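You operate a simulated robot arm through the tools that you are given. There is no shell and no other tool.

Carry out the task below with a simulated robot arm. There is one attempt and no reset: what you move stays moved.

## Task
Change over to the small shell: set the size knob, run the height to HIGH, seat it, hold it.
Fine: size knob set before the shell goes on, peak towards the knob; no hand under the beam while it runs; leave the other shell.

Only the result counts: the job must be done as asked and must still hold three seconds after the hand-in. Knocking over, shifting, dropping, spilling or breaking anything else fails it.

## Robot
A 7-joint arm with a two-finger parallel gripper, fixed in place. Base frame: the origin is on the floor under the middle of its stand, x ahead of it, y to its left, z up. Lengths are in m, angles in rad, forces in N, time in s.
It reaches about 1.479 m from its shoulder. Its first joint turns from -2.897 to 2.897 rad. Payload 4.4 kg.
The TCP is the grasp point between the finger pads, 0.023 m short of the fingertips. In the tool frame z runs along the fingers and y along their closing line. Largest opening 0.094 m; finger width 0.038, thickness 0.01; the body of the gripper, 0.054 by 0.096 m, starts 0.039 m behind the TCP.
Orientation is that of the tool frame in the base frame, as a unit quaternion [x, y, z, w]. With the fingers straight down and closing along the base's y, the tool's x points along the base's -x, its y along +y and its z along -z.

## Interface
- The arm moves only by the tool jog_arm. Its argument "targets" is a list of rows, each a list of 3 entries, a list of its own where there are three numbers: the shift along the tool's x, y, z in m, then the turn, a rotation vector about the tool's x, y, z in rad, then the finger opening in m, from 0 to 0.094. In form: [[[tx, ty, tz], [ax, ay, az], hand], ...]. A call has 1 to 20 rows; each row is the pose to reach, as a shift and turn from the pose commanded when the call began, along the tool's axes at that moment. Each row takes 0.2 s and may step no farther than 0.05 m and 0.15 rad from the row before; otherwise, or with a gripper value out of range, the whole call is refused. A pose out of reach is approached as far as the arm can. The call stops where the force on the tool passes 40 N (or 10 N more than at its start, if that is more) or the arm is blocked; 0.2 s more then pass. Each finger travels about 0.072 m/s and halts on what it meets, pressing with about 27 N; the grip force reading is that of the motor and also rises with nothing between the fingers. The clock runs only during rows and for 0.2 s after the last one: add rows that repeat a pose to give the fingers time. It gives the time, the measured TCP pose, the force on the tool (base axes), the opening and the grip force at its end, in the units of the frame above (readings bear some noise), with the torque about the TCP (base axes, N m) and any sound that the robot's microphone picked up.
- Cameras (640 x 400 px; columns grow to the right, rows downward): "scene" is fixed at [0.05, 0.6492, 1.3279]; the picture's right is [-0.07, -1.00, 0.00], its down [-0.40, 0.03, -0.92] and it looks along [0.91, -0.06, -0.40] (base axes); focal length 241 px, centre (320, 200). "wrist" rides on the gripper at [0.086, 0.016, -0.075] in the tool frame; the picture's right is [-0.18, 0.98, 0.00], its down [-0.58, -0.11, -0.81] and it looks along [-0.79, -0.15, 0.59] (tool axes); focal length 243 px, centre (320, 200). There is no depth. A picture from a camera that has moved, and an enlarged one, comes with that camera's place and axes in the base frame and with its lens.
- get_image(camera): a new picture of that camera. No time passes.
- enlarge(camera, box): a new picture of the part [left, top, right, bottom] of that camera's present view, enlarged. No time passes.
- finish_job(): hands the job in; it is judged then, once.

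Places have to be worked out from the pictures, the camera data and where the tool is seen. Open the gripper and draw the arm clear of the work before you hand the job in, unless the task says otherwise.

The tools are called as a command line: name --argument value ..., lists and objects as JSON in quotes. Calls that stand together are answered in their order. jog_arm: Moves the arm, as the interface text tells. Its arguments: {"type":"object","properties":{"targets":{"type":"array"}},"required":["targets"]} The other tools are called the same way: get_image (camera) takes a picture; enlarge (camera, box) takes an enlarged picture of a part of a camera's view; finish_job () hands the job in.

At the start:

```text
time: 0.0
ee_pos: [0.4112, 0.7865, 1.2641]
ee_rot: [0.0, 1.0, 0.0, 0.0]
contact_force: [-0.4, -0.1, 0.6]
wrist_torque: [-0.01, -0.04, -0.01]
width: 0.0941
grasp_force: 0.1
```

scene: 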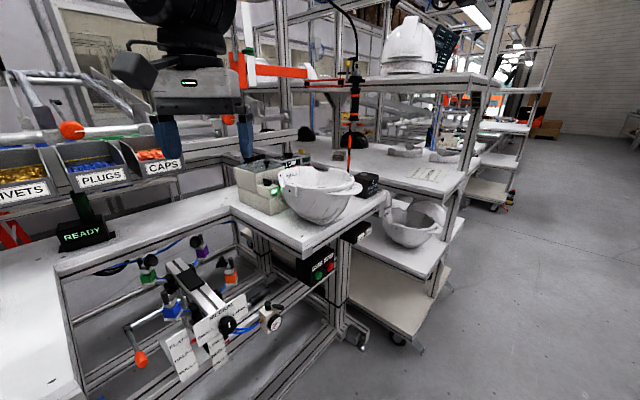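
wrist: 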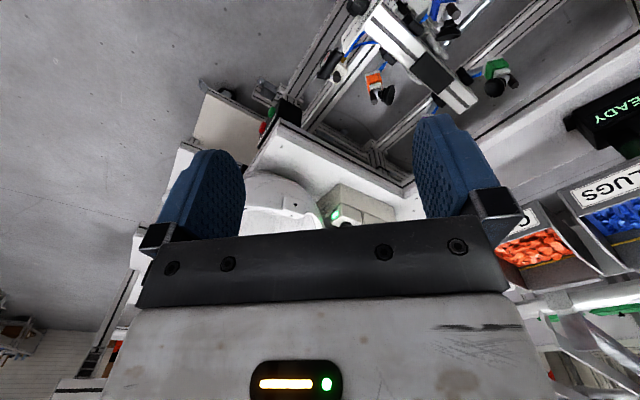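

The first pictures show a workbench with a fixture, helmet shells, and controls. I'll enlarge several parts of the scene to understand them.

enlarge --camera "scene" --box '[220, 130, 400, 250]'

enlarge --camera "scene" --box '[100, 230, 400, 400]'

enlarge --camera "scene" --box '[340, 0, 520, 120]'

enlarge --camera "scene" --box '[340, 140, 500, 260]'

enlarge --camera "scene" --box '[0, 100, 220, 260]'

```text
3.33 times, centred on (310, 190) of scene
camera zoom: at [0.05, 0.6492, 1.3279], right [-0.07, -1.0, 0.0], down [-0.4, 0.03, -0.92], along [0.91, -0.06, -0.4], focal length 804 px, centre (353, 233)
```

zoom: 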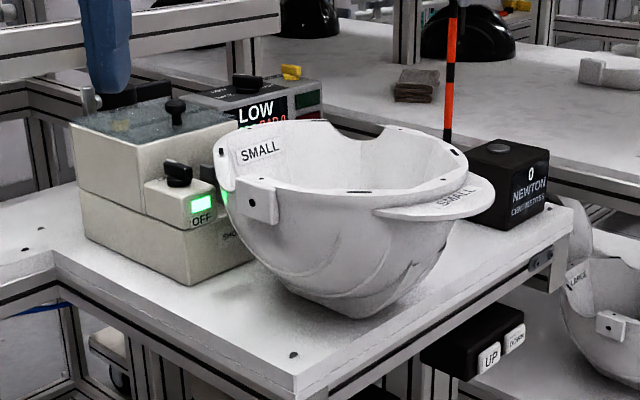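

```text
2.13 times, centred on (250, 315) of scene
camera zoom: at [0.05, 0.6492, 1.3279], right [-0.07, -1.0, 0.0], down [-0.4, 0.03, -0.92], along [0.91, -0.06, -0.4], focal length 515 px, centre (469, -45)
```

zoom: 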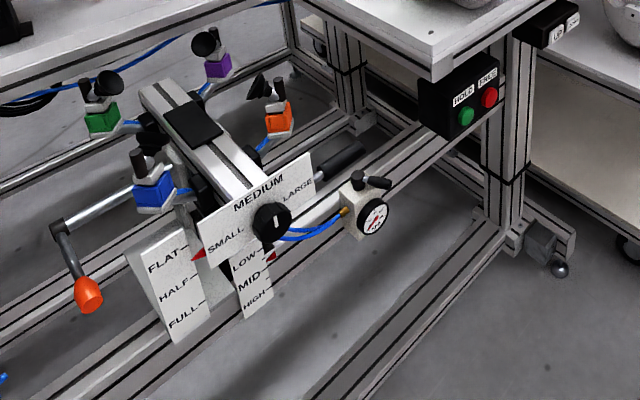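

```text
3.33 times, centred on (430, 60) of scene
camera zoom: at [0.05, 0.6492, 1.3279], right [-0.07, -1.0, 0.0], down [-0.4, 0.03, -0.92], along [0.91, -0.06, -0.4], focal length 804 px, centre (-47, 667)
```

zoom: 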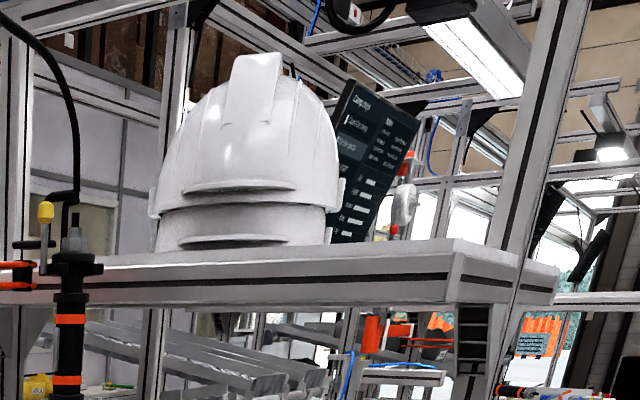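

```text
3.33 times, centred on (420, 200) of scene
camera zoom: at [0.05, 0.6492, 1.3279], right [-0.07, -1.0, 0.0], down [-0.4, 0.03, -0.92], along [0.91, -0.06, -0.4], focal length 804 px, centre (-13, 200)
```

zoom: 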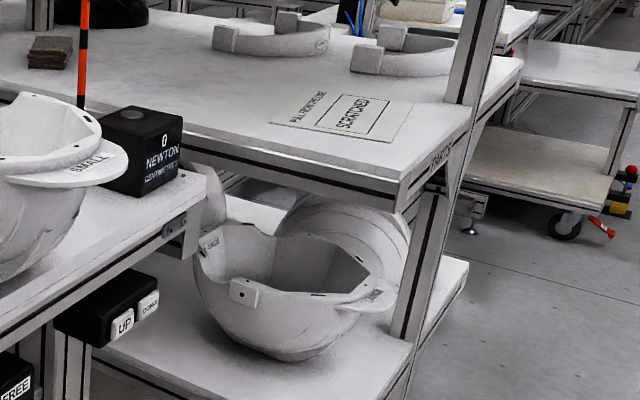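

```text
2.50 times, centred on (110, 180) of scene
camera zoom: at [0.05, 0.6492, 1.3279], right [-0.07, -1.0, 0.0], down [-0.4, 0.03, -0.92], along [0.91, -0.06, -0.4], focal length 603 px, centre (845, 250)
```

zoom: 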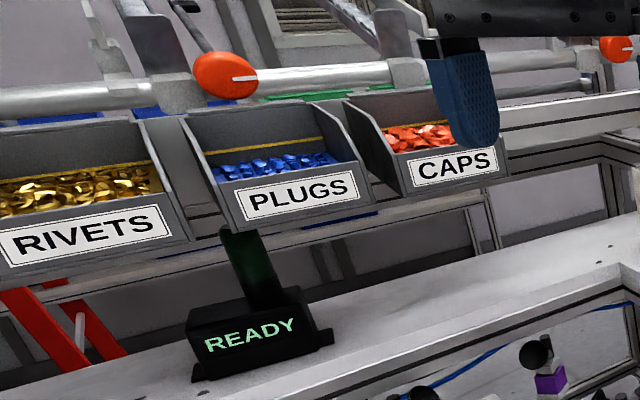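

The fixture with the size plate, height scale, clamps and HOLD/FREE and UP/DOWN boxes is visible. I'll enlarge these further.

enlarge --camera "scene" --box '[130, 280, 290, 380]'

enlarge --camera "scene" --box '[180, 300, 260, 350]'

enlarge --camera "scene" --box '[120, 230, 280, 330]'

enlarge --camera "scene" --box '[280, 220, 380, 290]'

enlarge --camera "scene" --box '[220, 140, 310, 230]'

enlarge --camera "wrist" --box '[180, 0, 640, 260]'

enlarge --camera "wrist" --box '[300, 0, 560, 140]'

```text
4.00 times, centred on (210, 330) of scene
camera zoom: at [0.05, 0.6492, 1.3279], right [-0.07, -1.0, 0.0], down [-0.4, 0.03, -0.92], along [0.91, -0.06, -0.4], focal length 965 px, centre (760, -320)
```

zoom: 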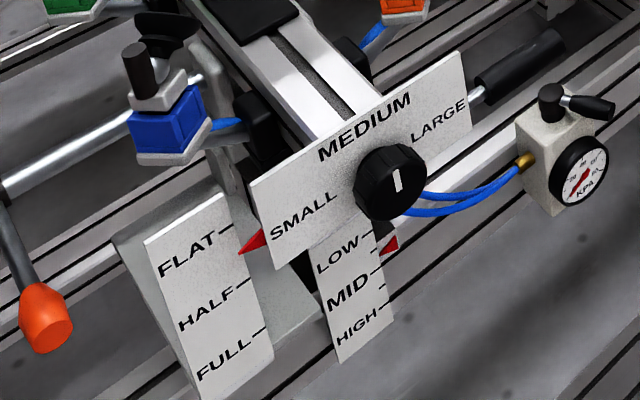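

```text
8.00 times, centred on (220, 325) of scene
camera zoom: at [0.05, 0.6492, 1.3279], right [-0.07, -1.0, 0.0], down [-0.4, 0.03, -0.92], along [0.91, -0.06, -0.4], focal length 1930 px, centre (1120, -800)
```

zoom: 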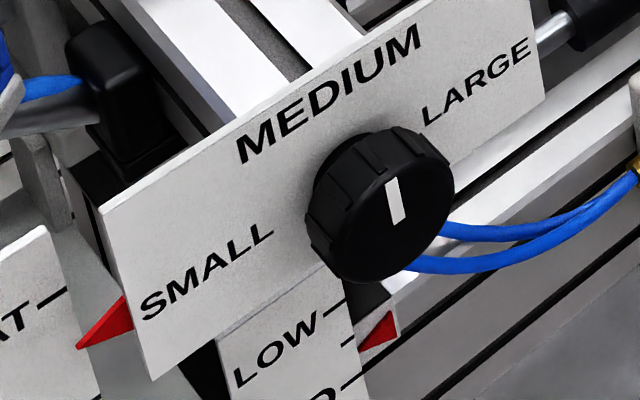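

```text
4.00 times, centred on (200, 280) of scene
camera zoom: at [0.05, 0.6492, 1.3279], right [-0.07, -1.0, 0.0], down [-0.4, 0.03, -0.92], along [0.91, -0.06, -0.4], focal length 965 px, centre (800, -120)
```

zoom: 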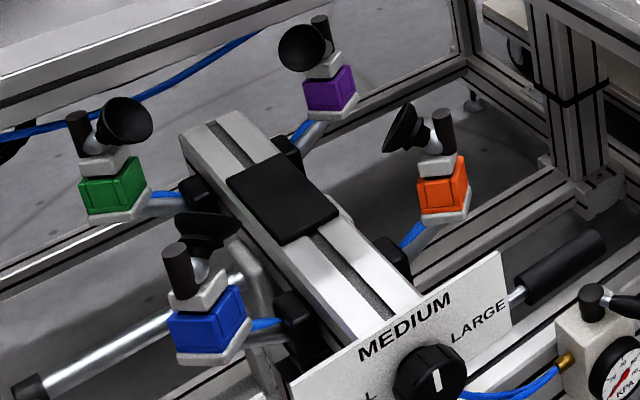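

```text
5.71 times, centred on (330, 255) of scene
camera zoom: at [0.05, 0.6492, 1.3279], right [-0.07, -1.0, 0.0], down [-0.4, 0.03, -0.92], along [0.91, -0.06, -0.4], focal length 1379 px, centre (263, -114)
```

zoom: 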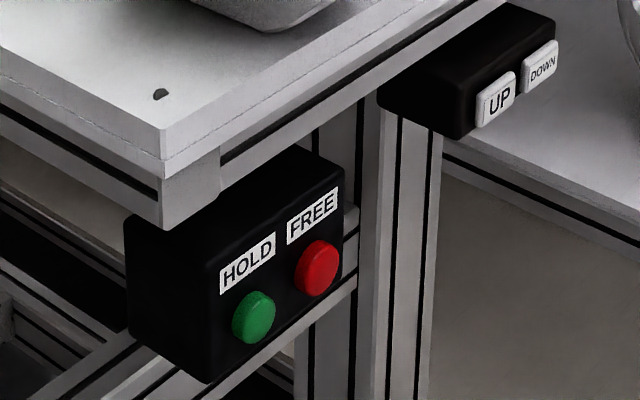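

```text
4.44 times, centred on (265, 185) of scene
camera zoom: at [0.05, 0.6492, 1.3279], right [-0.07, -1.0, 0.0], down [-0.4, 0.03, -0.92], along [0.91, -0.06, -0.4], focal length 1072 px, centre (564, 267)
```

zoom: 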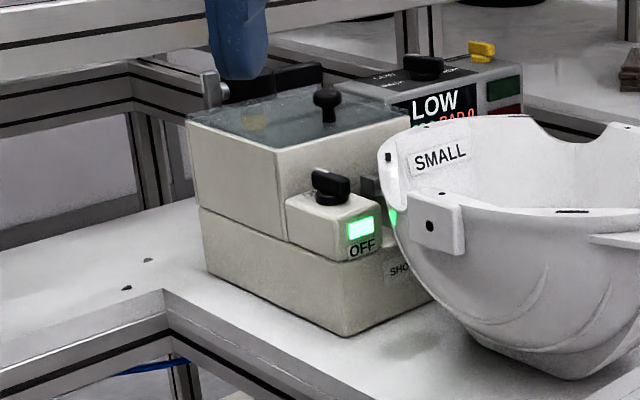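

```text
1.39 times, centred on (410, 130) of wrist
camera zoom: at [0.3262, 0.8039, 1.3394], right [0.18, 0.98, 0.0], down [0.58, -0.11, 0.81], along [0.79, -0.15, -0.59], focal length 338 px, centre (195, 297)
```

zoom: 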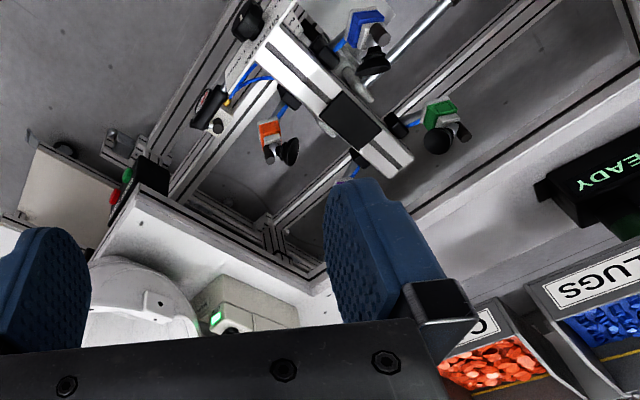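

```text
2.46 times, centred on (430, 70) of wrist
camera zoom: at [0.3262, 0.8039, 1.3394], right [0.18, 0.98, 0.0], down [0.58, -0.11, 0.81], along [0.79, -0.15, -0.59], focal length 597 px, centre (49, 520)
```

zoom: 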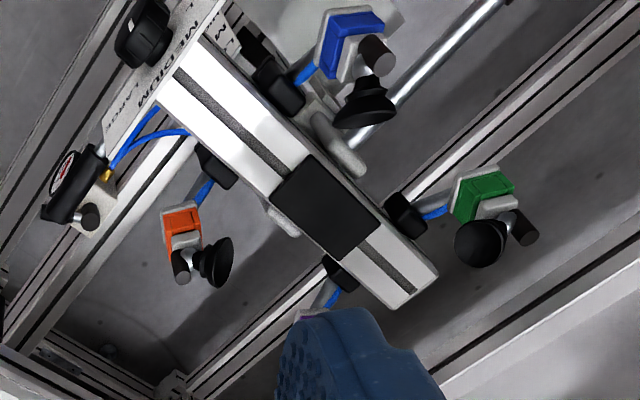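

I judge the knob to be near [0.468, 0.844, 0.824] and the beam to run along about (0.7, 0.7, 0), with the pad near [0.598, 0.977, 0.855]. I'll move the wrist camera sideways at a safe height to get a second view of the button boxes and the shell.

jog_arm --targets '[[[0, -0.05, 0], [0, 0, 0], 0.094], [[0, -0.1, 0], [0, 0, 0], 0.094], [[0, -0.15, 0], [0, 0, 0], 0.094], [[0, -0.2, 0], [0, 0, 0], 0.094], [[0, -0.25, 0], [0, 0, 0], 0.094], [[0, -0.3, 0], [0, 0, 0], 0.094], [[0, -0.3, 0], [0, 0, 0], 0.094]]'

get_image --camera "wrist"

get_image --camera "scene"

```text
time: 1.6
ee_pos: [0.4122, 0.4858, 1.2661]
ee_rot: [-0.001, 1.0, 0.001, 0.0]
contact_force: [-0.3, -1.0, -0.3]
wrist_torque: [-0.01, 0.02, -0.02]
width: 0.094
grasp_force: 0.0
```

```text
taken
camera wrist: at [0.3265, 0.5027, 1.3405], right [0.18, 0.98, 0.0], down [0.58, -0.11, 0.81], along [0.79, -0.15, -0.59], focal length 243 px, centre (320, 200)
```

wrist: 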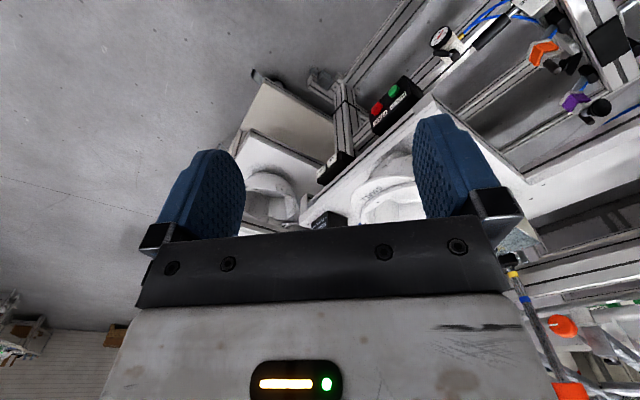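

```text
taken
```

scene: 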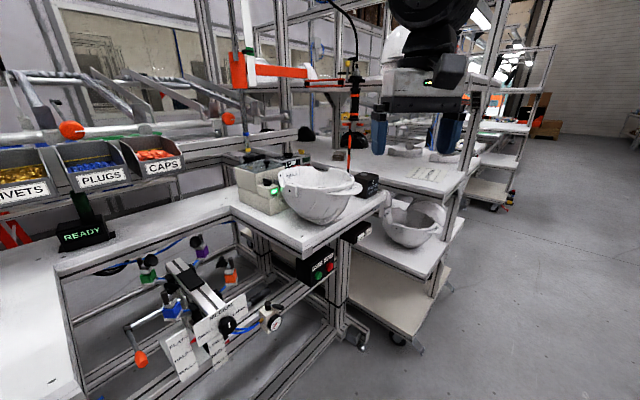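

Now the HOLD/FREE and UP/DOWN boxes are in the wrist view. I'll enlarge them to get accurate positions.

enlarge --camera "wrist" --box '[300, 60, 460, 200]'

enlarge --camera "wrist" --box '[220, 80, 440, 240]'

enlarge --camera "wrist" --box '[420, 0, 640, 150]'

```text
2.86 times, centred on (380, 130) of wrist
camera zoom: at [0.3265, 0.5027, 1.3405], right [0.18, 0.98, 0.0], down [0.58, -0.11, 0.81], along [0.79, -0.15, -0.59], focal length 693 px, centre (149, 400)
```

zoom: 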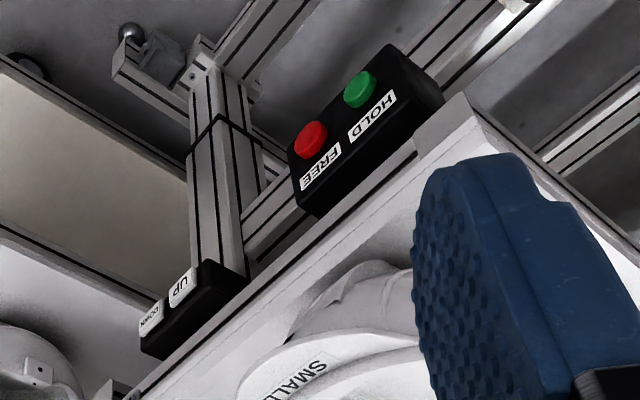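

```text
2.50 times, centred on (330, 160) of wrist
camera zoom: at [0.3265, 0.5027, 1.3405], right [0.18, 0.98, 0.0], down [0.58, -0.11, 0.81], along [0.79, -0.15, -0.59], focal length 606 px, centre (295, 300)
```

zoom: 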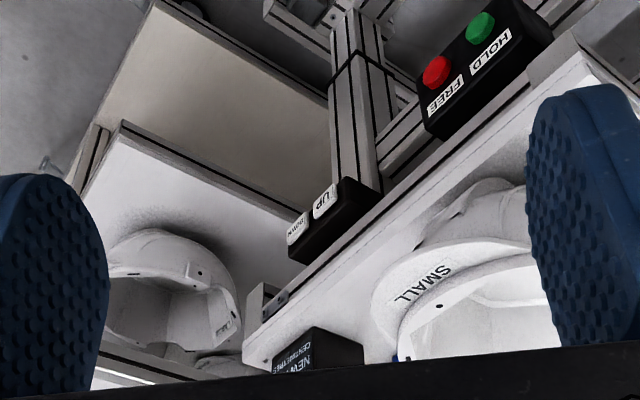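

```text
2.67 times, centred on (530, 75) of wrist
camera zoom: at [0.3265, 0.5027, 1.3405], right [0.18, 0.98, 0.0], down [0.58, -0.11, 0.81], along [0.79, -0.15, -0.59], focal length 647 px, centre (-240, 533)
```

zoom: 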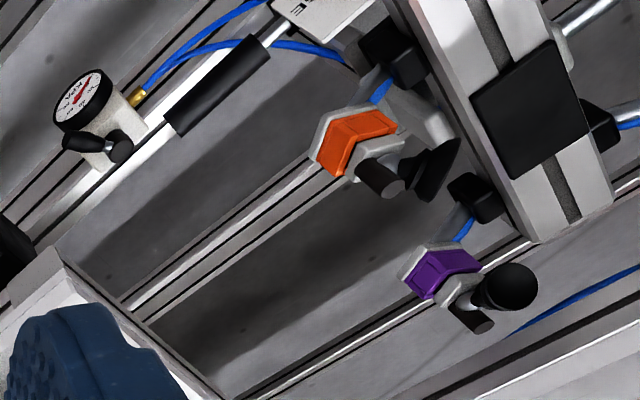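

Using the enlarged pictures' own lens data I get: HOLD ≈ [0.667, 0.617, 0.79], FREE ≈ [0.707, 0.576, 0.79], UP ≈ [0.834, 0.441, 0.82], DOWN ≈ [0.874, 0.401, 0.82]. The bench is turned 45°, so knob and buttons face (-0.7, -0.7, 0). I now pitch the tool to point along (+0.7, +0.7, 0) while moving in front of and above the knob.

jog_arm --targets '[[[0.0042, 0.0208, 0.0167], [-0.0926, -0.0926, 0], 0.094], [[0.0083, 0.0417, 0.0333], [-0.1851, -0.1851, 0], 0.094], [[0.0125, 0.0625, 0.05], [-0.2777, -0.2777, 0], 0.094], [[0.0167, 0.0833, 0.0667], [-0.3703, -0.3703, 0], 0.094], [[0.0208, 0.1042, 0.0833], [-0.4628, -0.4628, 0], 0.094], [[0.025, 0.125, 0.1], [-0.5554, -0.5554, 0], 0.094], [[0.0292, 0.1458, 0.1167], [-0.6479, -0.6479, 0], 0.094], [[0.0333, 0.1667, 0.1333], [-0.7405, -0.7405, 0], 0.094], [[0.0375, 0.1875, 0.15], [-0.8331, -0.8331, 0], 0.094], [[0.0417, 0.2083, 0.1667], [-0.9256, -0.9256, 0], 0.094], [[0.0458, 0.2292, 0.1833], [-1.0182, -1.0182, 0], 0.094], [[0.05, 0.25, 0.2], [-1.1107, -1.1107, 0], 0.094], [[0.05, 0.25, 0.2], [-1.1107, -1.1107, 0], 0.094]]'

get_image --camera "wrist"

get_image --camera "scene"

```text
time: 4.4
ee_pos: [0.339, 0.7523, 1.1125]
ee_rot: [0.0, 0.725, 0.47, 0.504]
contact_force: [0.2, 0.3, 0.0]
wrist_torque: [-0.01, 0.01, -0.01]
width: 0.0939
grasp_force: 0.2
out of reach, approached as far as the arm can: row 11, 12, 13
```

```text
taken
camera wrist: at [0.2354, 0.7523, 1.0638], right [-0.38, 0.46, 0.8], down [-0.25, -0.89, 0.39], along [0.89, -0.06, 0.45], focal length 243 px, centre (320, 200)
```

wrist: 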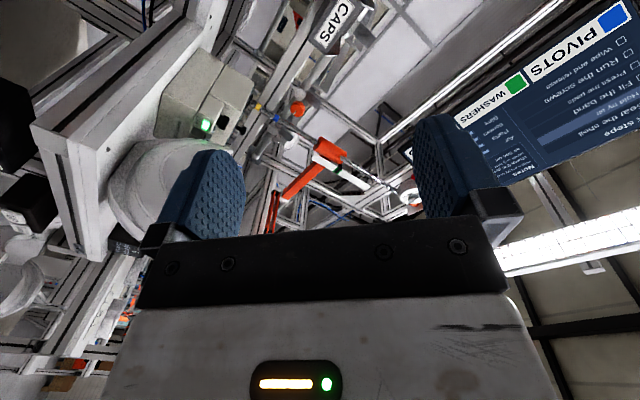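

```text
taken
```

scene: 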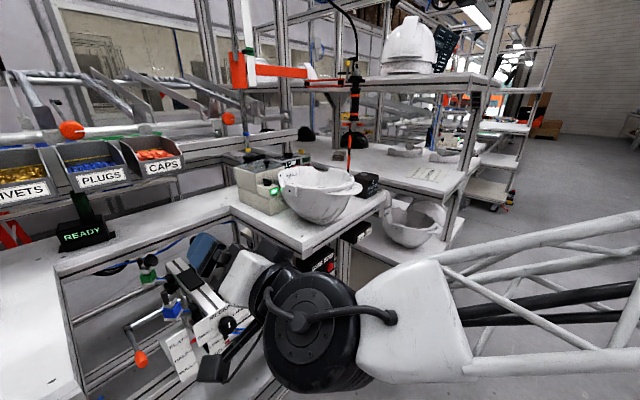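

The arm reached a wrist limit near the end of the pitch. A screen with "steps" is in the wrist view, so I'll enlarge it to read it, and check the scene.

enlarge --camera "wrist" --box '[450, 0, 640, 190]'

enlarge --camera "scene" --box '[130, 220, 350, 380]'

```text
2.11 times, centred on (545, 95) of wrist
camera zoom: at [0.2354, 0.7523, 1.0638], right [-0.38, 0.46, 0.8], down [-0.25, -0.89, 0.39], along [0.89, -0.06, 0.45], focal length 511 px, centre (-154, 421)
```

zoom: 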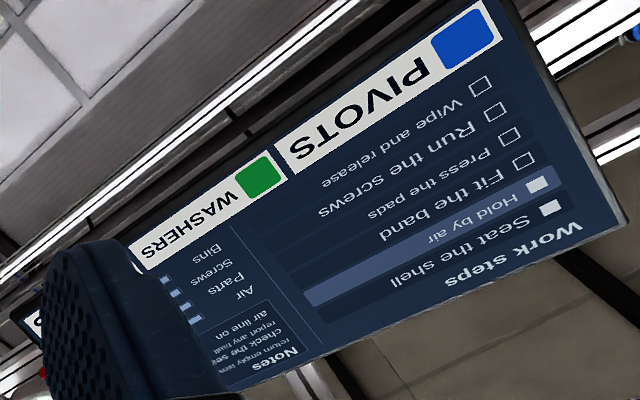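

```text
2.50 times, centred on (240, 300) of scene
camera zoom: at [0.05, 0.6492, 1.3279], right [-0.07, -1.0, 0.0], down [-0.4, 0.03, -0.92], along [0.91, -0.06, -0.4], focal length 603 px, centre (520, -50)
```

zoom: 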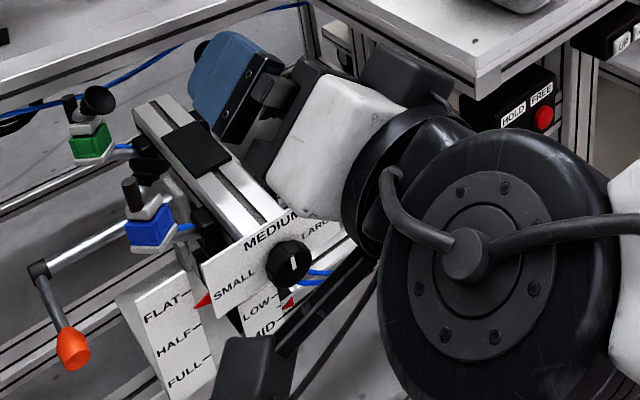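

The screen lists work steps and notes ("check the se…", "air line on"), so I'll check the air gauge later. A fully horizontal tool pose is at the wrist's limit, so I'll use a tool pitched about 35° forward from straight down, with the camera facing the knob plate.

jog_arm --targets '[[[0, 0, 0], [0.0418, 0.1009, -0.0804], 0.094], [[0, 0, 0], [0.0836, 0.2018, -0.1608], 0.094], [[0, 0, 0], [0.1254, 0.3027, -0.2412], 0.094], [[0, 0, 0], [0.1672, 0.4036, -0.3216], 0.094], [[0, 0, 0], [0.209, 0.5045, -0.402], 0.094], [[0, 0, 0], [0.2508, 0.6054, -0.4824], 0.094], [[0, 0, 0], [0.2926, 0.7063, -0.5628], 0.094], [[0, 0, 0], [0.3344, 0.8072, -0.6432], 0.094], [[0, 0, 0], [0.3762, 0.9081, -0.7236], 0.094], [[0, 0, 0], [0.3762, 0.9081, -0.7236], 0.094]]'

get_image --camera "wrist"

get_image --camera "scene"

```text
time: 6.6
ee_pos: [0.3393, 0.7524, 1.1108]
ee_rot: [-0.358, 0.892, 0.085, 0.263]
contact_force: [0.5, 0.1, -0.3]
wrist_torque: [0.03, -0.01, -0.04]
width: 0.0938
grasp_force: 0.0
```

```text
taken
camera wrist: at [0.2473, 0.6877, 1.1281], right [-0.56, 0.83, 0.06], down [0.1, -0.01, 1.0], along [0.82, 0.56, -0.08], focal length 243 px, centre (320, 200)
```

wrist: 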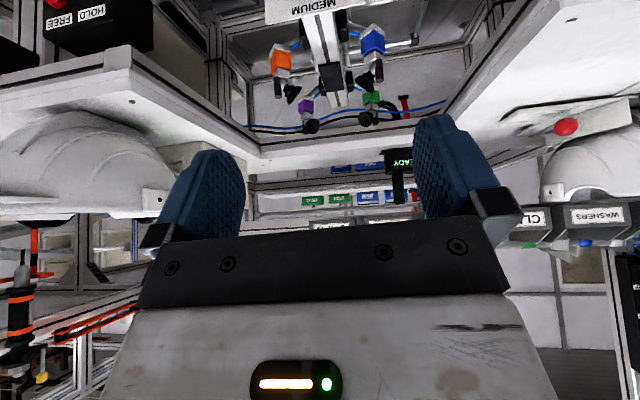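

```text
taken
```

scene: 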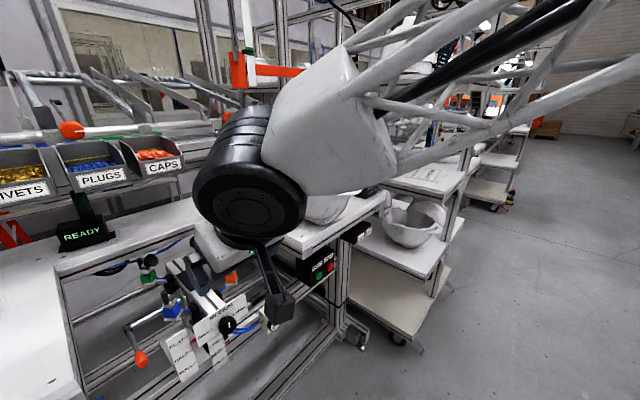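

The pose held where it had stopped (0.339, 0.752, 1.111), so the command was clipped to what was reached. Now I descend to about 0.86 m, 12 cm in front of the knob, to get a straight view of the plate.

jog_arm --targets '[[[0.0169, -0.0026, 0.0387], [0, 0, 0], 0.094], [[0.0339, -0.0052, 0.0774], [0, 0, 0], 0.094], [[0.0508, -0.0079, 0.1162], [0, 0, 0], 0.094], [[0.0677, -0.0105, 0.1549], [0, 0, 0], 0.094], [[0.0847, -0.0131, 0.1936], [0, 0, 0], 0.094], [[0.1016, -0.0157, 0.2323], [0, 0, 0], 0.094], [[0.1016, -0.0157, 0.2323], [0, 0, 0], 0.094]]'

get_image --camera "wrist"

get_image --camera "scene"

```text
time: 8.2
ee_pos: [0.3847, 0.7587, 0.8599]
ee_rot: [-0.358, 0.892, 0.086, 0.263]
contact_force: [0.8, -0.2, 0.0]
wrist_torque: [0.02, 0.01, -0.01]
width: 0.0941
grasp_force: 0.1
```

```text
taken
camera wrist: at [0.2918, 0.6959, 0.8777], right [-0.56, 0.83, 0.06], down [0.1, -0.01, 1.0], along [0.82, 0.56, -0.07], focal length 243 px, centre (320, 200)
```

wrist: 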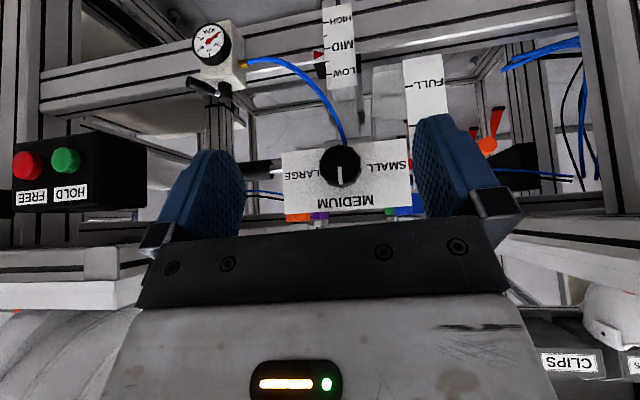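

```text
taken
```

scene: 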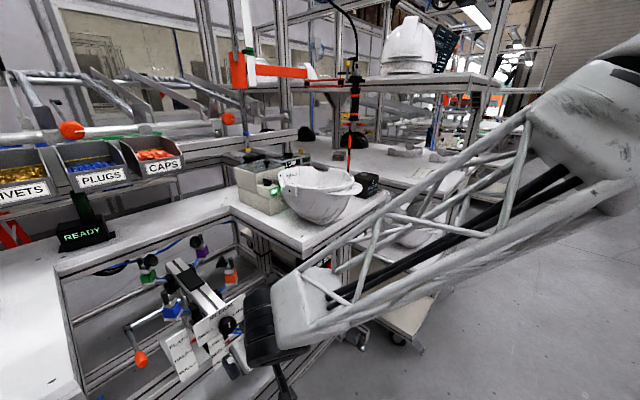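

The wrist camera now faces the knob plate. I'll enlarge it to see the knob mark, labels and height pointer.

enlarge --camera "wrist" --box '[270, 120, 430, 220]'

enlarge --camera "wrist" --box '[180, 0, 470, 180]'

enlarge --camera "wrist" --box '[0, 130, 160, 230]'

```text
4.00 times, centred on (350, 170) of wrist
camera zoom: at [0.2918, 0.6959, 0.8777], right [-0.56, 0.83, 0.06], down [0.1, -0.01, 1.0], along [0.82, 0.56, -0.07], focal length 970 px, centre (200, 320)
```

zoom: 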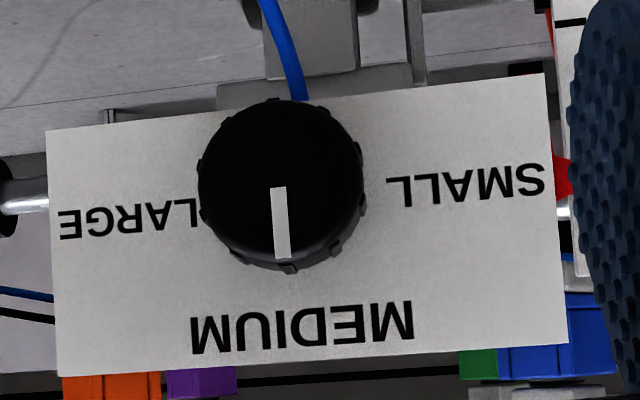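

```text
2.21 times, centred on (325, 90) of wrist
camera zoom: at [0.2918, 0.6959, 0.8777], right [-0.56, 0.83, 0.06], down [0.1, -0.01, 1.0], along [0.82, 0.56, -0.07], focal length 535 px, centre (309, 443)
```

zoom: 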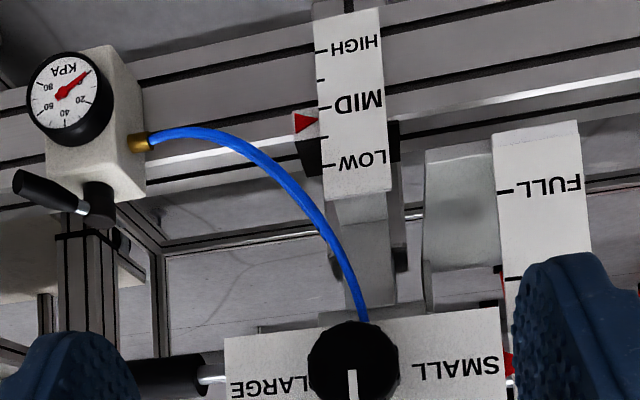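

```text
4.00 times, centred on (80, 180) of wrist
camera zoom: at [0.2918, 0.6959, 0.8777], right [-0.56, 0.83, 0.06], down [0.1, -0.01, 1.0], along [0.82, 0.56, -0.07], focal length 970 px, centre (1280, 280)
```

zoom: 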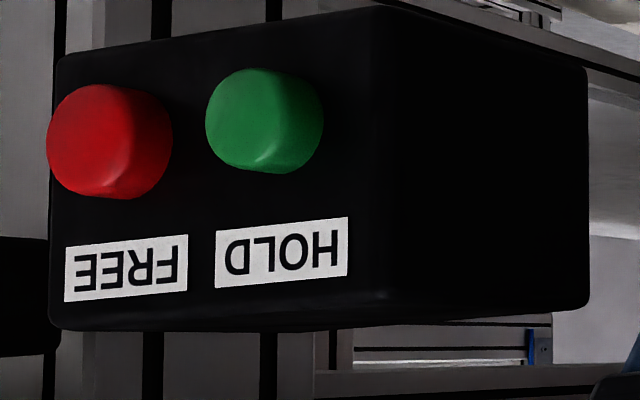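

The plate fits at b = 0.941 m along the (0.7, 0.7) direction, with the knob face at about [0.452, 0.830, 0.834], radius about 2 cm and depth about 3.4 cm. The mark points to MEDIUM and SMALL lies to its left. I'll tilt the tool 40° to the right about the knob axis and line up 5 cm in front of the final grasp.

jog_arm --targets '[[[-0.0047, 0.0009, 0.008], [-0.105, -0.0065, 0.0632], 0.094], [[-0.0094, 0.0017, 0.016], [-0.21, -0.013, 0.1264], 0.094], [[-0.0142, 0.0026, 0.0241], [-0.3151, -0.0195, 0.1897], 0.094], [[-0.0189, 0.0034, 0.0321], [-0.4201, -0.0259, 0.2529], 0.094], [[-0.0236, 0.0043, 0.0401], [-0.5251, -0.0324, 0.3161], 0.094], [[-0.0283, 0.0051, 0.0481], [-0.6301, -0.0389, 0.3793], 0.094], [[-0.0283, 0.0051, 0.0481], [-0.6301, -0.0389, 0.3793], 0.094]]'

get_image --camera "wrist"

get_image --camera "scene"

```text
time: 9.8
ee_pos: [0.4167, 0.7968, 0.8337]
ee_rot: [-0.246, 0.868, 0.41, 0.137]
contact_force: [0.5, 0.0, 0.1]
wrist_torque: [0.01, 0.0, 0.03]
width: 0.0941
grasp_force: 0.2
out of reach, approached as far as the arm can: row 3
```

```text
taken
camera wrist: at [0.3349, 0.7204, 0.8544], right [-0.38, 0.59, 0.71], down [0.52, -0.5, 0.69], along [0.77, 0.63, -0.12], focal length 243 px, centre (320, 200)
```

wrist: 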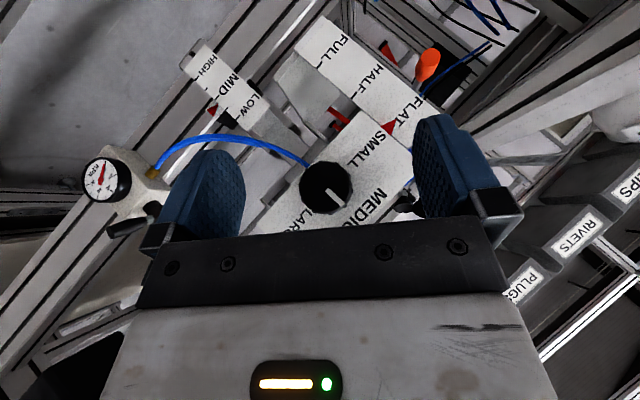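

```text
taken
```

scene: 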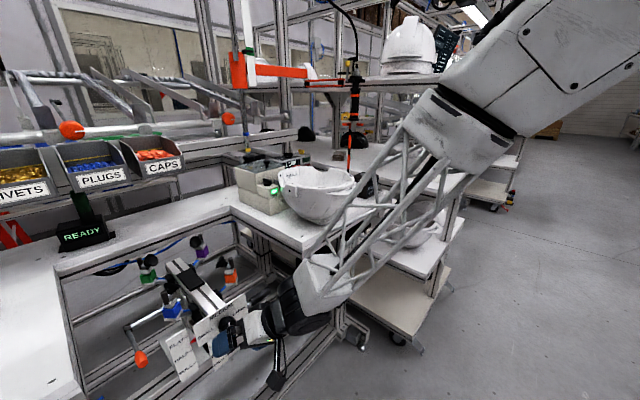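

Aligned: the knob sits midway between the fingers. I advance 5 cm along the knob axis, then check the contact before closing.

jog_arm --targets '[[[-0.0102, 0, 0.0072], [0, 0, 0], 0.094], [[-0.0205, 0, 0.0143], [0, 0, 0], 0.094], [[-0.0307, 0, 0.0215], [0, 0, 0], 0.094], [[-0.041, 0, 0.0287], [0, 0, 0], 0.094], [[-0.041, 0, 0.0287], [0, 0, 0], 0.094]]'

get_image --camera "wrist"

enlarge --camera "scene" --box '[150, 260, 310, 380]'

```text
time: 11.0
ee_pos: [0.4534, 0.8308, 0.8358]
ee_rot: [-0.247, 0.868, 0.409, 0.137]
contact_force: [0.3, 0.5, -0.3]
wrist_torque: [-0.02, 0.0, -0.02]
width: 0.094
grasp_force: 0.0
```

```text
taken
camera wrist: at [0.3699, 0.7565, 0.8547], right [-0.38, 0.59, 0.71], down [0.52, -0.5, 0.69], along [0.77, 0.63, -0.12], focal length 243 px, centre (320, 200)
```

wrist: 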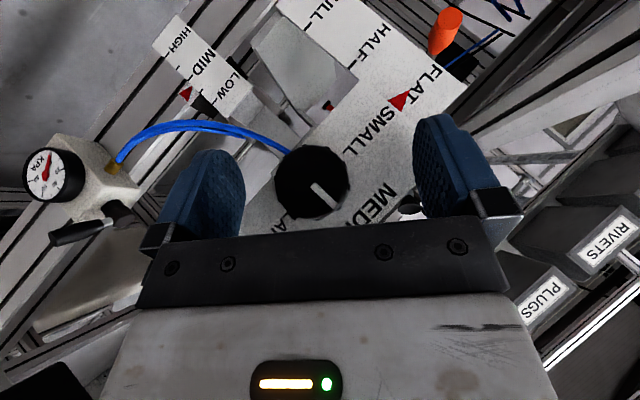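

```text
3.33 times, centred on (230, 320) of scene
camera zoom: at [0.05, 0.6492, 1.3279], right [-0.07, -1.0, 0.0], down [-0.4, 0.03, -0.92], along [0.91, -0.06, -0.4], focal length 804 px, centre (620, -200)
```

zoom: 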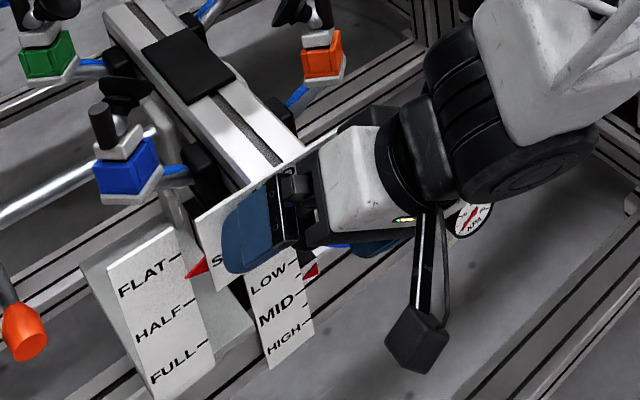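

The TCP projects to pixel (320, 182) and the knob centre shows at (312, 182), so I shift 4 mm along tool -y and then close on the knob.

jog_arm --targets '[[[0, -0.004, 0], [0, 0, 0], 0.094], [[0, -0.004, 0], [0, 0, 0], 0.06], [[0, -0.004, 0], [0, 0, 0], 0.03], [[0, -0.004, 0], [0, 0, 0], 0.02], [[0, -0.004, 0], [0, 0, 0], 0.02], [[0, -0.004, 0], [0, 0, 0], 0.02]]'

get_image --camera "wrist"

```text
time: 12.4
ee_pos: [0.4536, 0.829, 0.8321]
ee_rot: [-0.247, 0.867, 0.41, 0.138]
contact_force: [23.8, -11.6, -12.5]
wrist_torque: [-0.24, 0.03, -0.25]
width: 0.0369
grasp_force: 45.4
```

```text
taken
camera wrist: at [0.3726, 0.7535, 0.8513], right [-0.38, 0.59, 0.71], down [0.52, -0.5, 0.69], along [0.77, 0.63, -0.12], focal length 243 px, centre (320, 200)
```

wrist: 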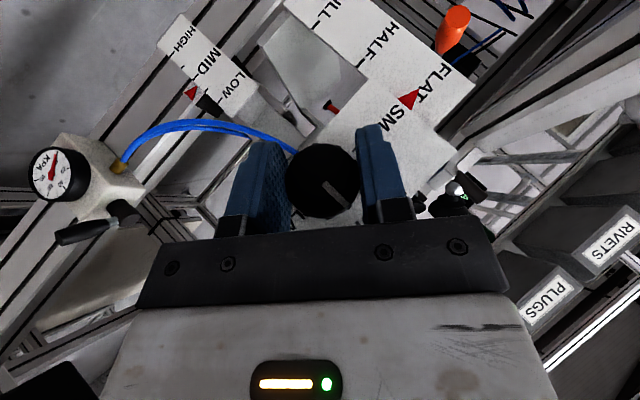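

The grip shows about 27 N of side load along tool -y, so the knob is slightly off centre towards -y. I shift the tool by 2 mm in that direction to balance it.

jog_arm --targets '[[[0, -0.001, 0], [0, 0, 0], 0.02], [[0, -0.002, 0], [0, 0, 0], 0.02], [[0, -0.002, 0], [0, 0, 0], 0.02]]'

```text
time: 13.2
ee_pos: [0.4552, 0.8294, 0.8309]
ee_rot: [-0.247, 0.867, 0.41, 0.137]
contact_force: [15.6, 5.4, -13.4]
wrist_torque: [-0.34, 0.29, -0.11]
width: 0.037
grasp_force: 45.0
```

Side load has halved. Another 2 mm shift should balance it.

jog_arm --targets '[[[0, -0.001, 0], [0, 0, 0], 0.02], [[0, -0.002, 0], [0, 0, 0], 0.02], [[0, -0.002, 0], [0, 0, 0], 0.02]]'

get_image --camera "wrist"

```text
time: 14.0
ee_pos: [0.4554, 0.8285, 0.8311]
ee_rot: [-0.249, 0.866, 0.411, 0.136]
contact_force: [-22.2, 28.4, 6.7]
wrist_torque: [-0.78, 0.82, 0.52]
width: 0.0372
grasp_force: 45.0
```

```text
taken
camera wrist: at [0.373, 0.7529, 0.8509], right [-0.38, 0.59, 0.71], down [0.52, -0.5, 0.69], along [0.76, 0.63, -0.11], focal length 243 px, centre (320, 200)
```

wrist: 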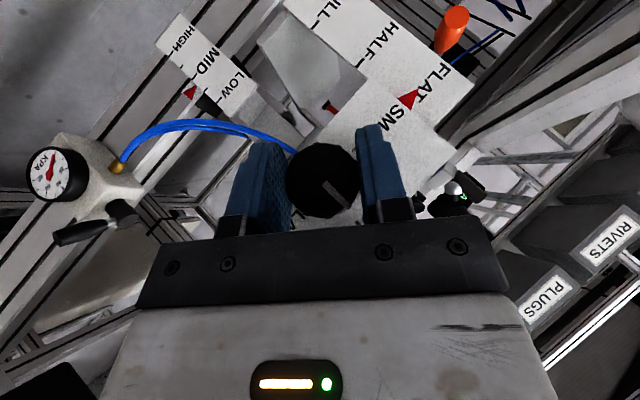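

Now the load is about +32 N the other way, so the balance is about 1.3 mm back.

jog_arm --targets '[[[0, 0.0007, 0], [0, 0, 0], 0.02], [[0, 0.0013, 0], [0, 0, 0], 0.02], [[0, 0.0013, 0], [0, 0, 0], 0.02]]'

```text
time: 14.7
ee_pos: [0.4557, 0.8294, 0.8329]
ee_rot: [-0.249, 0.866, 0.411, 0.137]
contact_force: [-3.1, 6.2, 1.9]
wrist_torque: [-0.18, 0.17, -0.36]
width: 0.0373
grasp_force: 44.9
stopped in row 3: the force on the tool passed its limit at 47 N (the readings are from after the stop); the commanded pose is now the measured one
```

Balanced now (forces under 7 N), with the TCP on the knob axis. I turn counter-clockwise about the knob axis by 0.3 rad and check.

jog_arm --targets '[[[0, 0, 0], [0.0409, 0, -0.0287], 0.02], [[0, 0, 0], [0.0818, 0, -0.0574], 0.02], [[0, 0, 0], [0.1227, 0, -0.0861], 0.02], [[0, 0, 0], [0.1636, 0, -0.1148], 0.02], [[0, 0, 0], [0.2045, 0, -0.1435], 0.02], [[0, 0, 0], [0.2454, 0, -0.1722], 0.02]]'

get_image --camera "wrist"

```text
time: 16.1
ee_pos: [0.4548, 0.8297, 0.8323]
ee_rot: [-0.303, 0.886, 0.288, 0.201]
contact_force: [-28.1, 14.2, 4.3]
wrist_torque: [-0.03, 0.18, 0.3]
width: 0.037
grasp_force: 44.9
```

```text
taken
camera wrist: at [0.3689, 0.757, 0.849], right [-0.51, 0.72, 0.48], down [0.35, -0.34, 0.87], along [0.79, 0.61, -0.08], focal length 243 px, centre (320, 200)
```

wrist: 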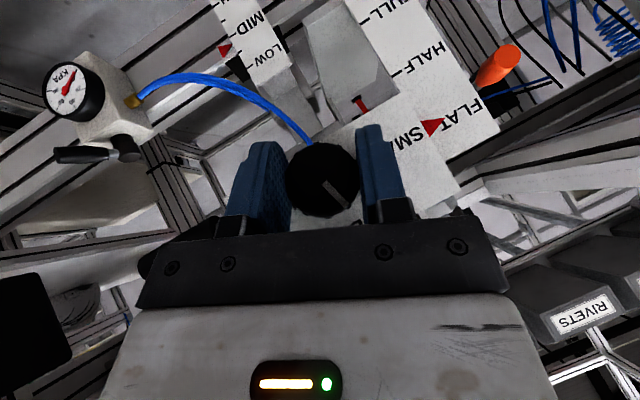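

The knob turns with the gripper, its mark keeping its place between the fingers. I continue the turn and relieve the side load by shifting 1 mm along +y.

jog_arm --targets '[[[0, 0.001, 0], [0, 0, 0], 0.02], [[0, 0.001, 0], [0.0573, 0, -0.0402], 0.02], [[0, 0.001, 0], [0.1145, 0, -0.0804], 0.02], [[0, 0.001, 0], [0.1718, 0, -0.1205], 0.02], [[0, 0.001, 0], [0.2291, 0, -0.1607], 0.02], [[0, 0.001, 0], [0.2863, 0, -0.2009], 0.02]]'

get_image --camera "wrist"

```text
time: 17.5
ee_pos: [0.4528, 0.8281, 0.8315]
ee_rot: [-0.358, 0.883, 0.137, 0.271]
contact_force: [-24.2, 11.3, 5.3]
wrist_torque: [0.7, -0.53, 0.2]
width: 0.0371
grasp_force: 45.2
```

```text
taken
camera wrist: at [0.3648, 0.7612, 0.8444], right [-0.59, 0.8, 0.15], down [0.12, -0.1, 0.99], along [0.8, 0.6, -0.03], focal length 243 px, centre (320, 200)
```

wrist: 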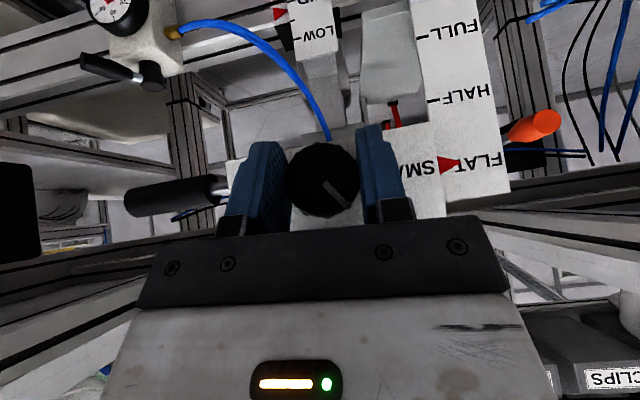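

About 37° turned so far. I continue with another small side correction.

jog_arm --targets '[[[0, 0.001, 0], [0, 0, 0], 0.02], [[0, 0.001, 0], [0.0573, 0, -0.0402], 0.02], [[0, 0.0012, 0], [0.1145, 0, -0.0804], 0.02], [[0, 0.0014, 0], [0.1718, 0, -0.1205], 0.02], [[0, 0.0016, 0], [0.2291, 0, -0.1607], 0.02], [[0, 0.0016, 0], [0.2863, 0, -0.2009], 0.02]]'

get_image --camera "wrist"

```text
time: 18.9
ee_pos: [0.4533, 0.8305, 0.832]
ee_rot: [-0.403, 0.853, -0.017, 0.331]
contact_force: [-1.6, -1.6, -0.3]
wrist_torque: [-0.46, 0.53, -0.33]
width: 0.037
grasp_force: 45.1
```

```text
taken
camera wrist: at [0.3619, 0.7641, 0.8384], right [-0.58, 0.79, -0.19], down [-0.13, 0.14, 0.98], along [0.81, 0.59, 0.02], focal length 243 px, centre (320, 200)
```

wrist: 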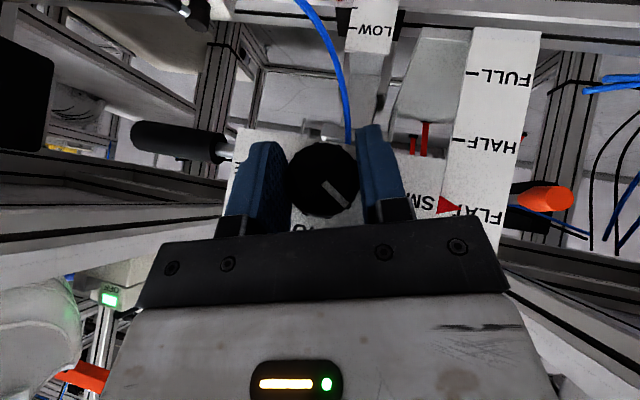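

Forces are nearly zero and the mark is about 52–57° left of MEDIUM. I continue in smaller steps, watching for a stop or click.

jog_arm --targets '[[[0, 0, 0], [0.0573, 0, -0.0402], 0.02], [[0, 0, 0], [0.1145, 0, -0.0804], 0.02], [[0, 0, 0], [0.1718, 0, -0.1205], 0.02]]'

get_image --camera "wrist"

enlarge --camera "wrist" --box '[240, 110, 480, 240]'

```text
time: 19.7
ee_pos: [0.4538, 0.83, 0.8316]
ee_rot: [-0.423, 0.823, -0.11, 0.363]
contact_force: [9.3, 15.1, -10.5]
wrist_torque: [-0.16, 0.22, 0.29]
width: 0.0368
grasp_force: 44.6
```

```text
taken
camera wrist: at [0.3611, 0.7649, 0.8341], right [-0.54, 0.75, -0.39], down [-0.27, 0.28, 0.92], along [0.8, 0.6, 0.05], focal length 243 px, centre (320, 200)
```

wrist: 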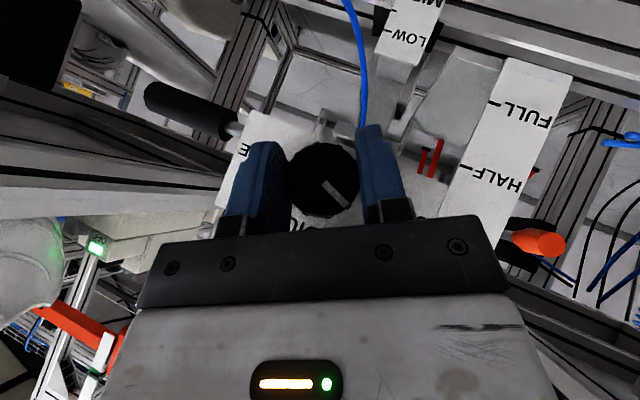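

```text
2.67 times, centred on (360, 175) of wrist
camera zoom: at [0.3611, 0.7649, 0.8341], right [-0.54, 0.75, -0.39], down [-0.27, 0.28, 0.92], along [0.8, 0.6, 0.05], focal length 647 px, centre (213, 267)
```

zoom: 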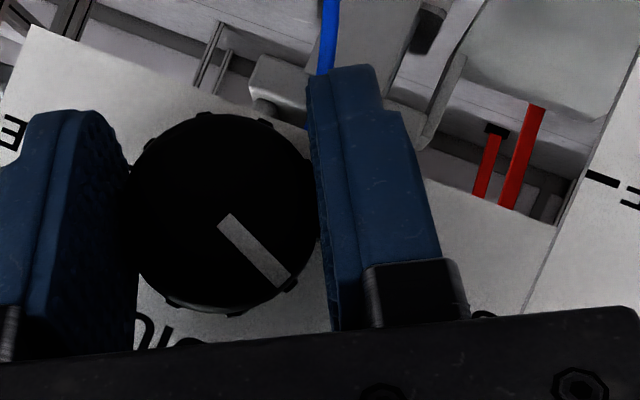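

Mark now about 63–69° and no stop yet. I keep turning toward 90°.

jog_arm --targets '[[[0, 0, 0], [0.0573, 0, -0.0402], 0.02], [[0, 0, 0], [0.1145, 0, -0.0804], 0.02], [[0, 0, 0], [0.1718, 0, -0.1205], 0.02]]'

enlarge --camera "wrist" --box '[240, 110, 480, 240]'

get_image --camera "scene"

```text
time: 20.5
ee_pos: [0.452, 0.8318, 0.8314]
ee_rot: [-0.44, 0.783, -0.202, 0.39]
contact_force: [4.5, 20.0, -13.0]
wrist_torque: [-0.36, 0.52, 0.03]
width: 0.0371
grasp_force: 45.5
```

```text
2.67 times, centred on (360, 175) of wrist
camera zoom: at [0.3608, 0.7651, 0.8299], right [-0.47, 0.68, -0.57], down [-0.4, 0.41, 0.82], along [0.79, 0.61, 0.08], focal length 647 px, centre (213, 267)
```

zoom: 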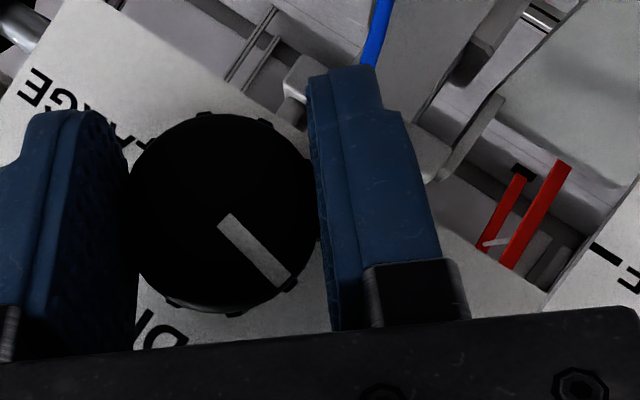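

```text
taken
```

scene: 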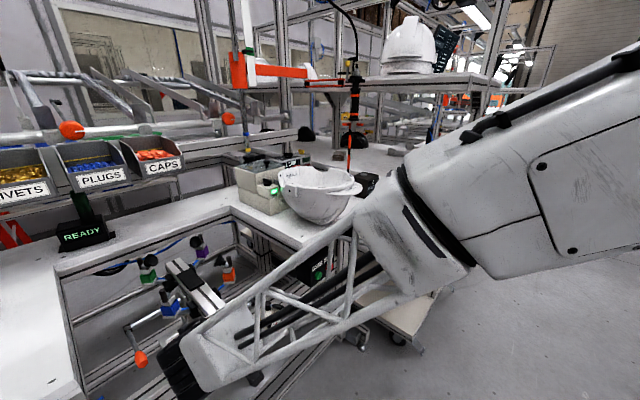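

The mark reads about 75°. I turn the last 15° so it points straight at SMALL.

jog_arm --targets '[[[0, 0, 0], [0.0532, 0, -0.0373], 0.02], [[0, 0, 0], [0.1065, 0, -0.0746], 0.02], [[0, 0, 0], [0.1597, 0, -0.1119], 0.02], [[0, 0, 0], [0.2129, 0, -0.1491], 0.02], [[0, 0, 0], [0.2129, 0, -0.1491], 0.02]]'

enlarge --camera "wrist" --box '[240, 110, 480, 240]'

enlarge --camera "scene" --box '[120, 230, 280, 400]'

```text
time: 21.7
ee_pos: [0.453, 0.8306, 0.8303]
ee_rot: [-0.454, 0.722, -0.312, 0.419]
contact_force: [-22.8, 26.7, -18.6]
wrist_torque: [0.45, 0.8, 0.72]
width: 0.0373
grasp_force: 45.2
```

```text
2.67 times, centred on (360, 175) of wrist
camera zoom: at [0.3611, 0.7643, 0.8248], right [-0.34, 0.56, -0.76], down [-0.53, 0.55, 0.64], along [0.77, 0.62, 0.11], focal length 647 px, centre (213, 267)
```

zoom: 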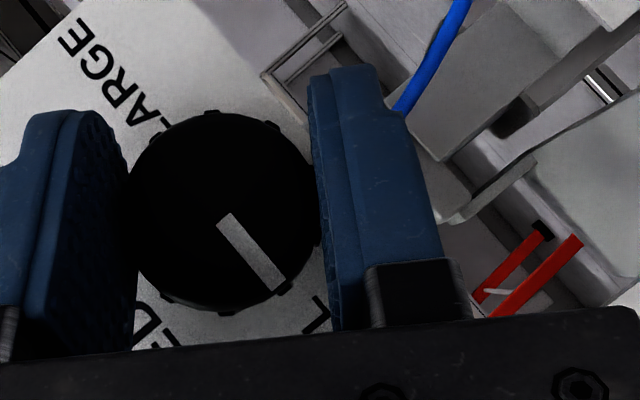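

```text
2.35 times, centred on (200, 315) of scene
camera zoom: at [0.05, 0.6492, 1.3279], right [-0.07, -1.0, 0.0], down [-0.4, 0.03, -0.92], along [0.91, -0.06, -0.4], focal length 568 px, centre (602, -71)
```

zoom: 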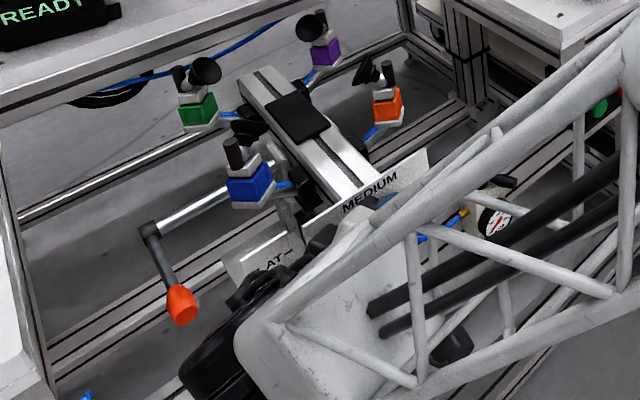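

The mark now points within a few degrees of SMALL and the turning torque has risen, which suggests a stop. I release, back off along the axis and look at the knob.

jog_arm --targets '[[[0, 0, 0], [0, 0, 0], 0.05], [[0, 0, 0], [0, 0, 0], 0.075], [[0, 0, 0], [0, 0, 0], 0.09], [[0.0164, 0, -0.0115], [0, 0, 0], 0.09], [[0.0409, 0, -0.0287], [0, 0, 0], 0.09], [[0.0655, 0, -0.0459], [0, 0, 0], 0.09], [[0.0819, 0, -0.0574], [0, 0, 0], 0.09], [[0.0819, 0, -0.0574], [0, 0, 0], 0.09]]'

get_image --camera "wrist"

get_image --camera "scene"

```text
time: 23.5
ee_pos: [0.3825, 0.7601, 0.8322]
ee_rot: [-0.452, 0.723, -0.312, 0.419]
contact_force: [-0.5, -0.3, -0.5]
wrist_torque: [-0.01, -0.02, -0.02]
width: 0.09
grasp_force: 0.1
```

```text
taken
camera wrist: at [0.2917, 0.6928, 0.8246], right [-0.34, 0.56, -0.76], down [-0.53, 0.55, 0.64], along [0.77, 0.62, 0.11], focal length 243 px, centre (320, 200)
```

wrist: 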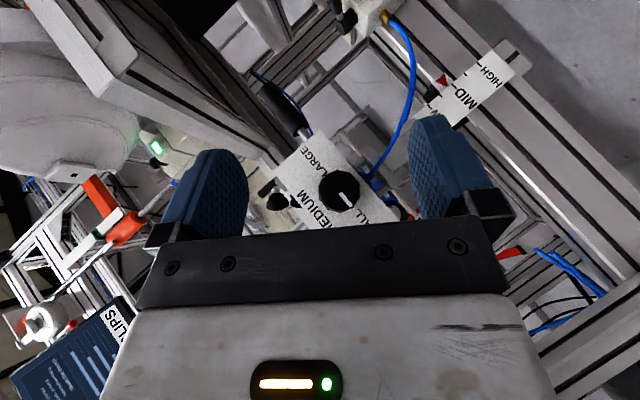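

```text
taken
```

scene: 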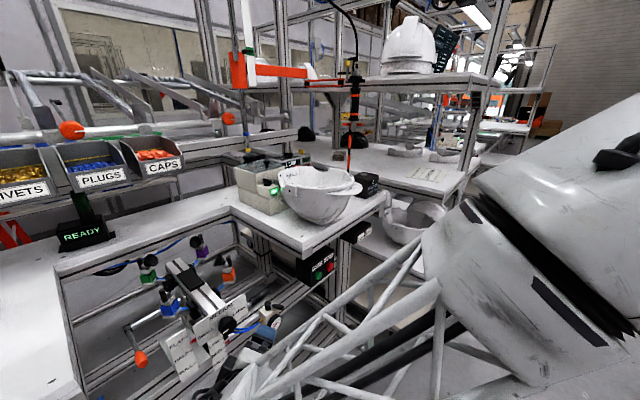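

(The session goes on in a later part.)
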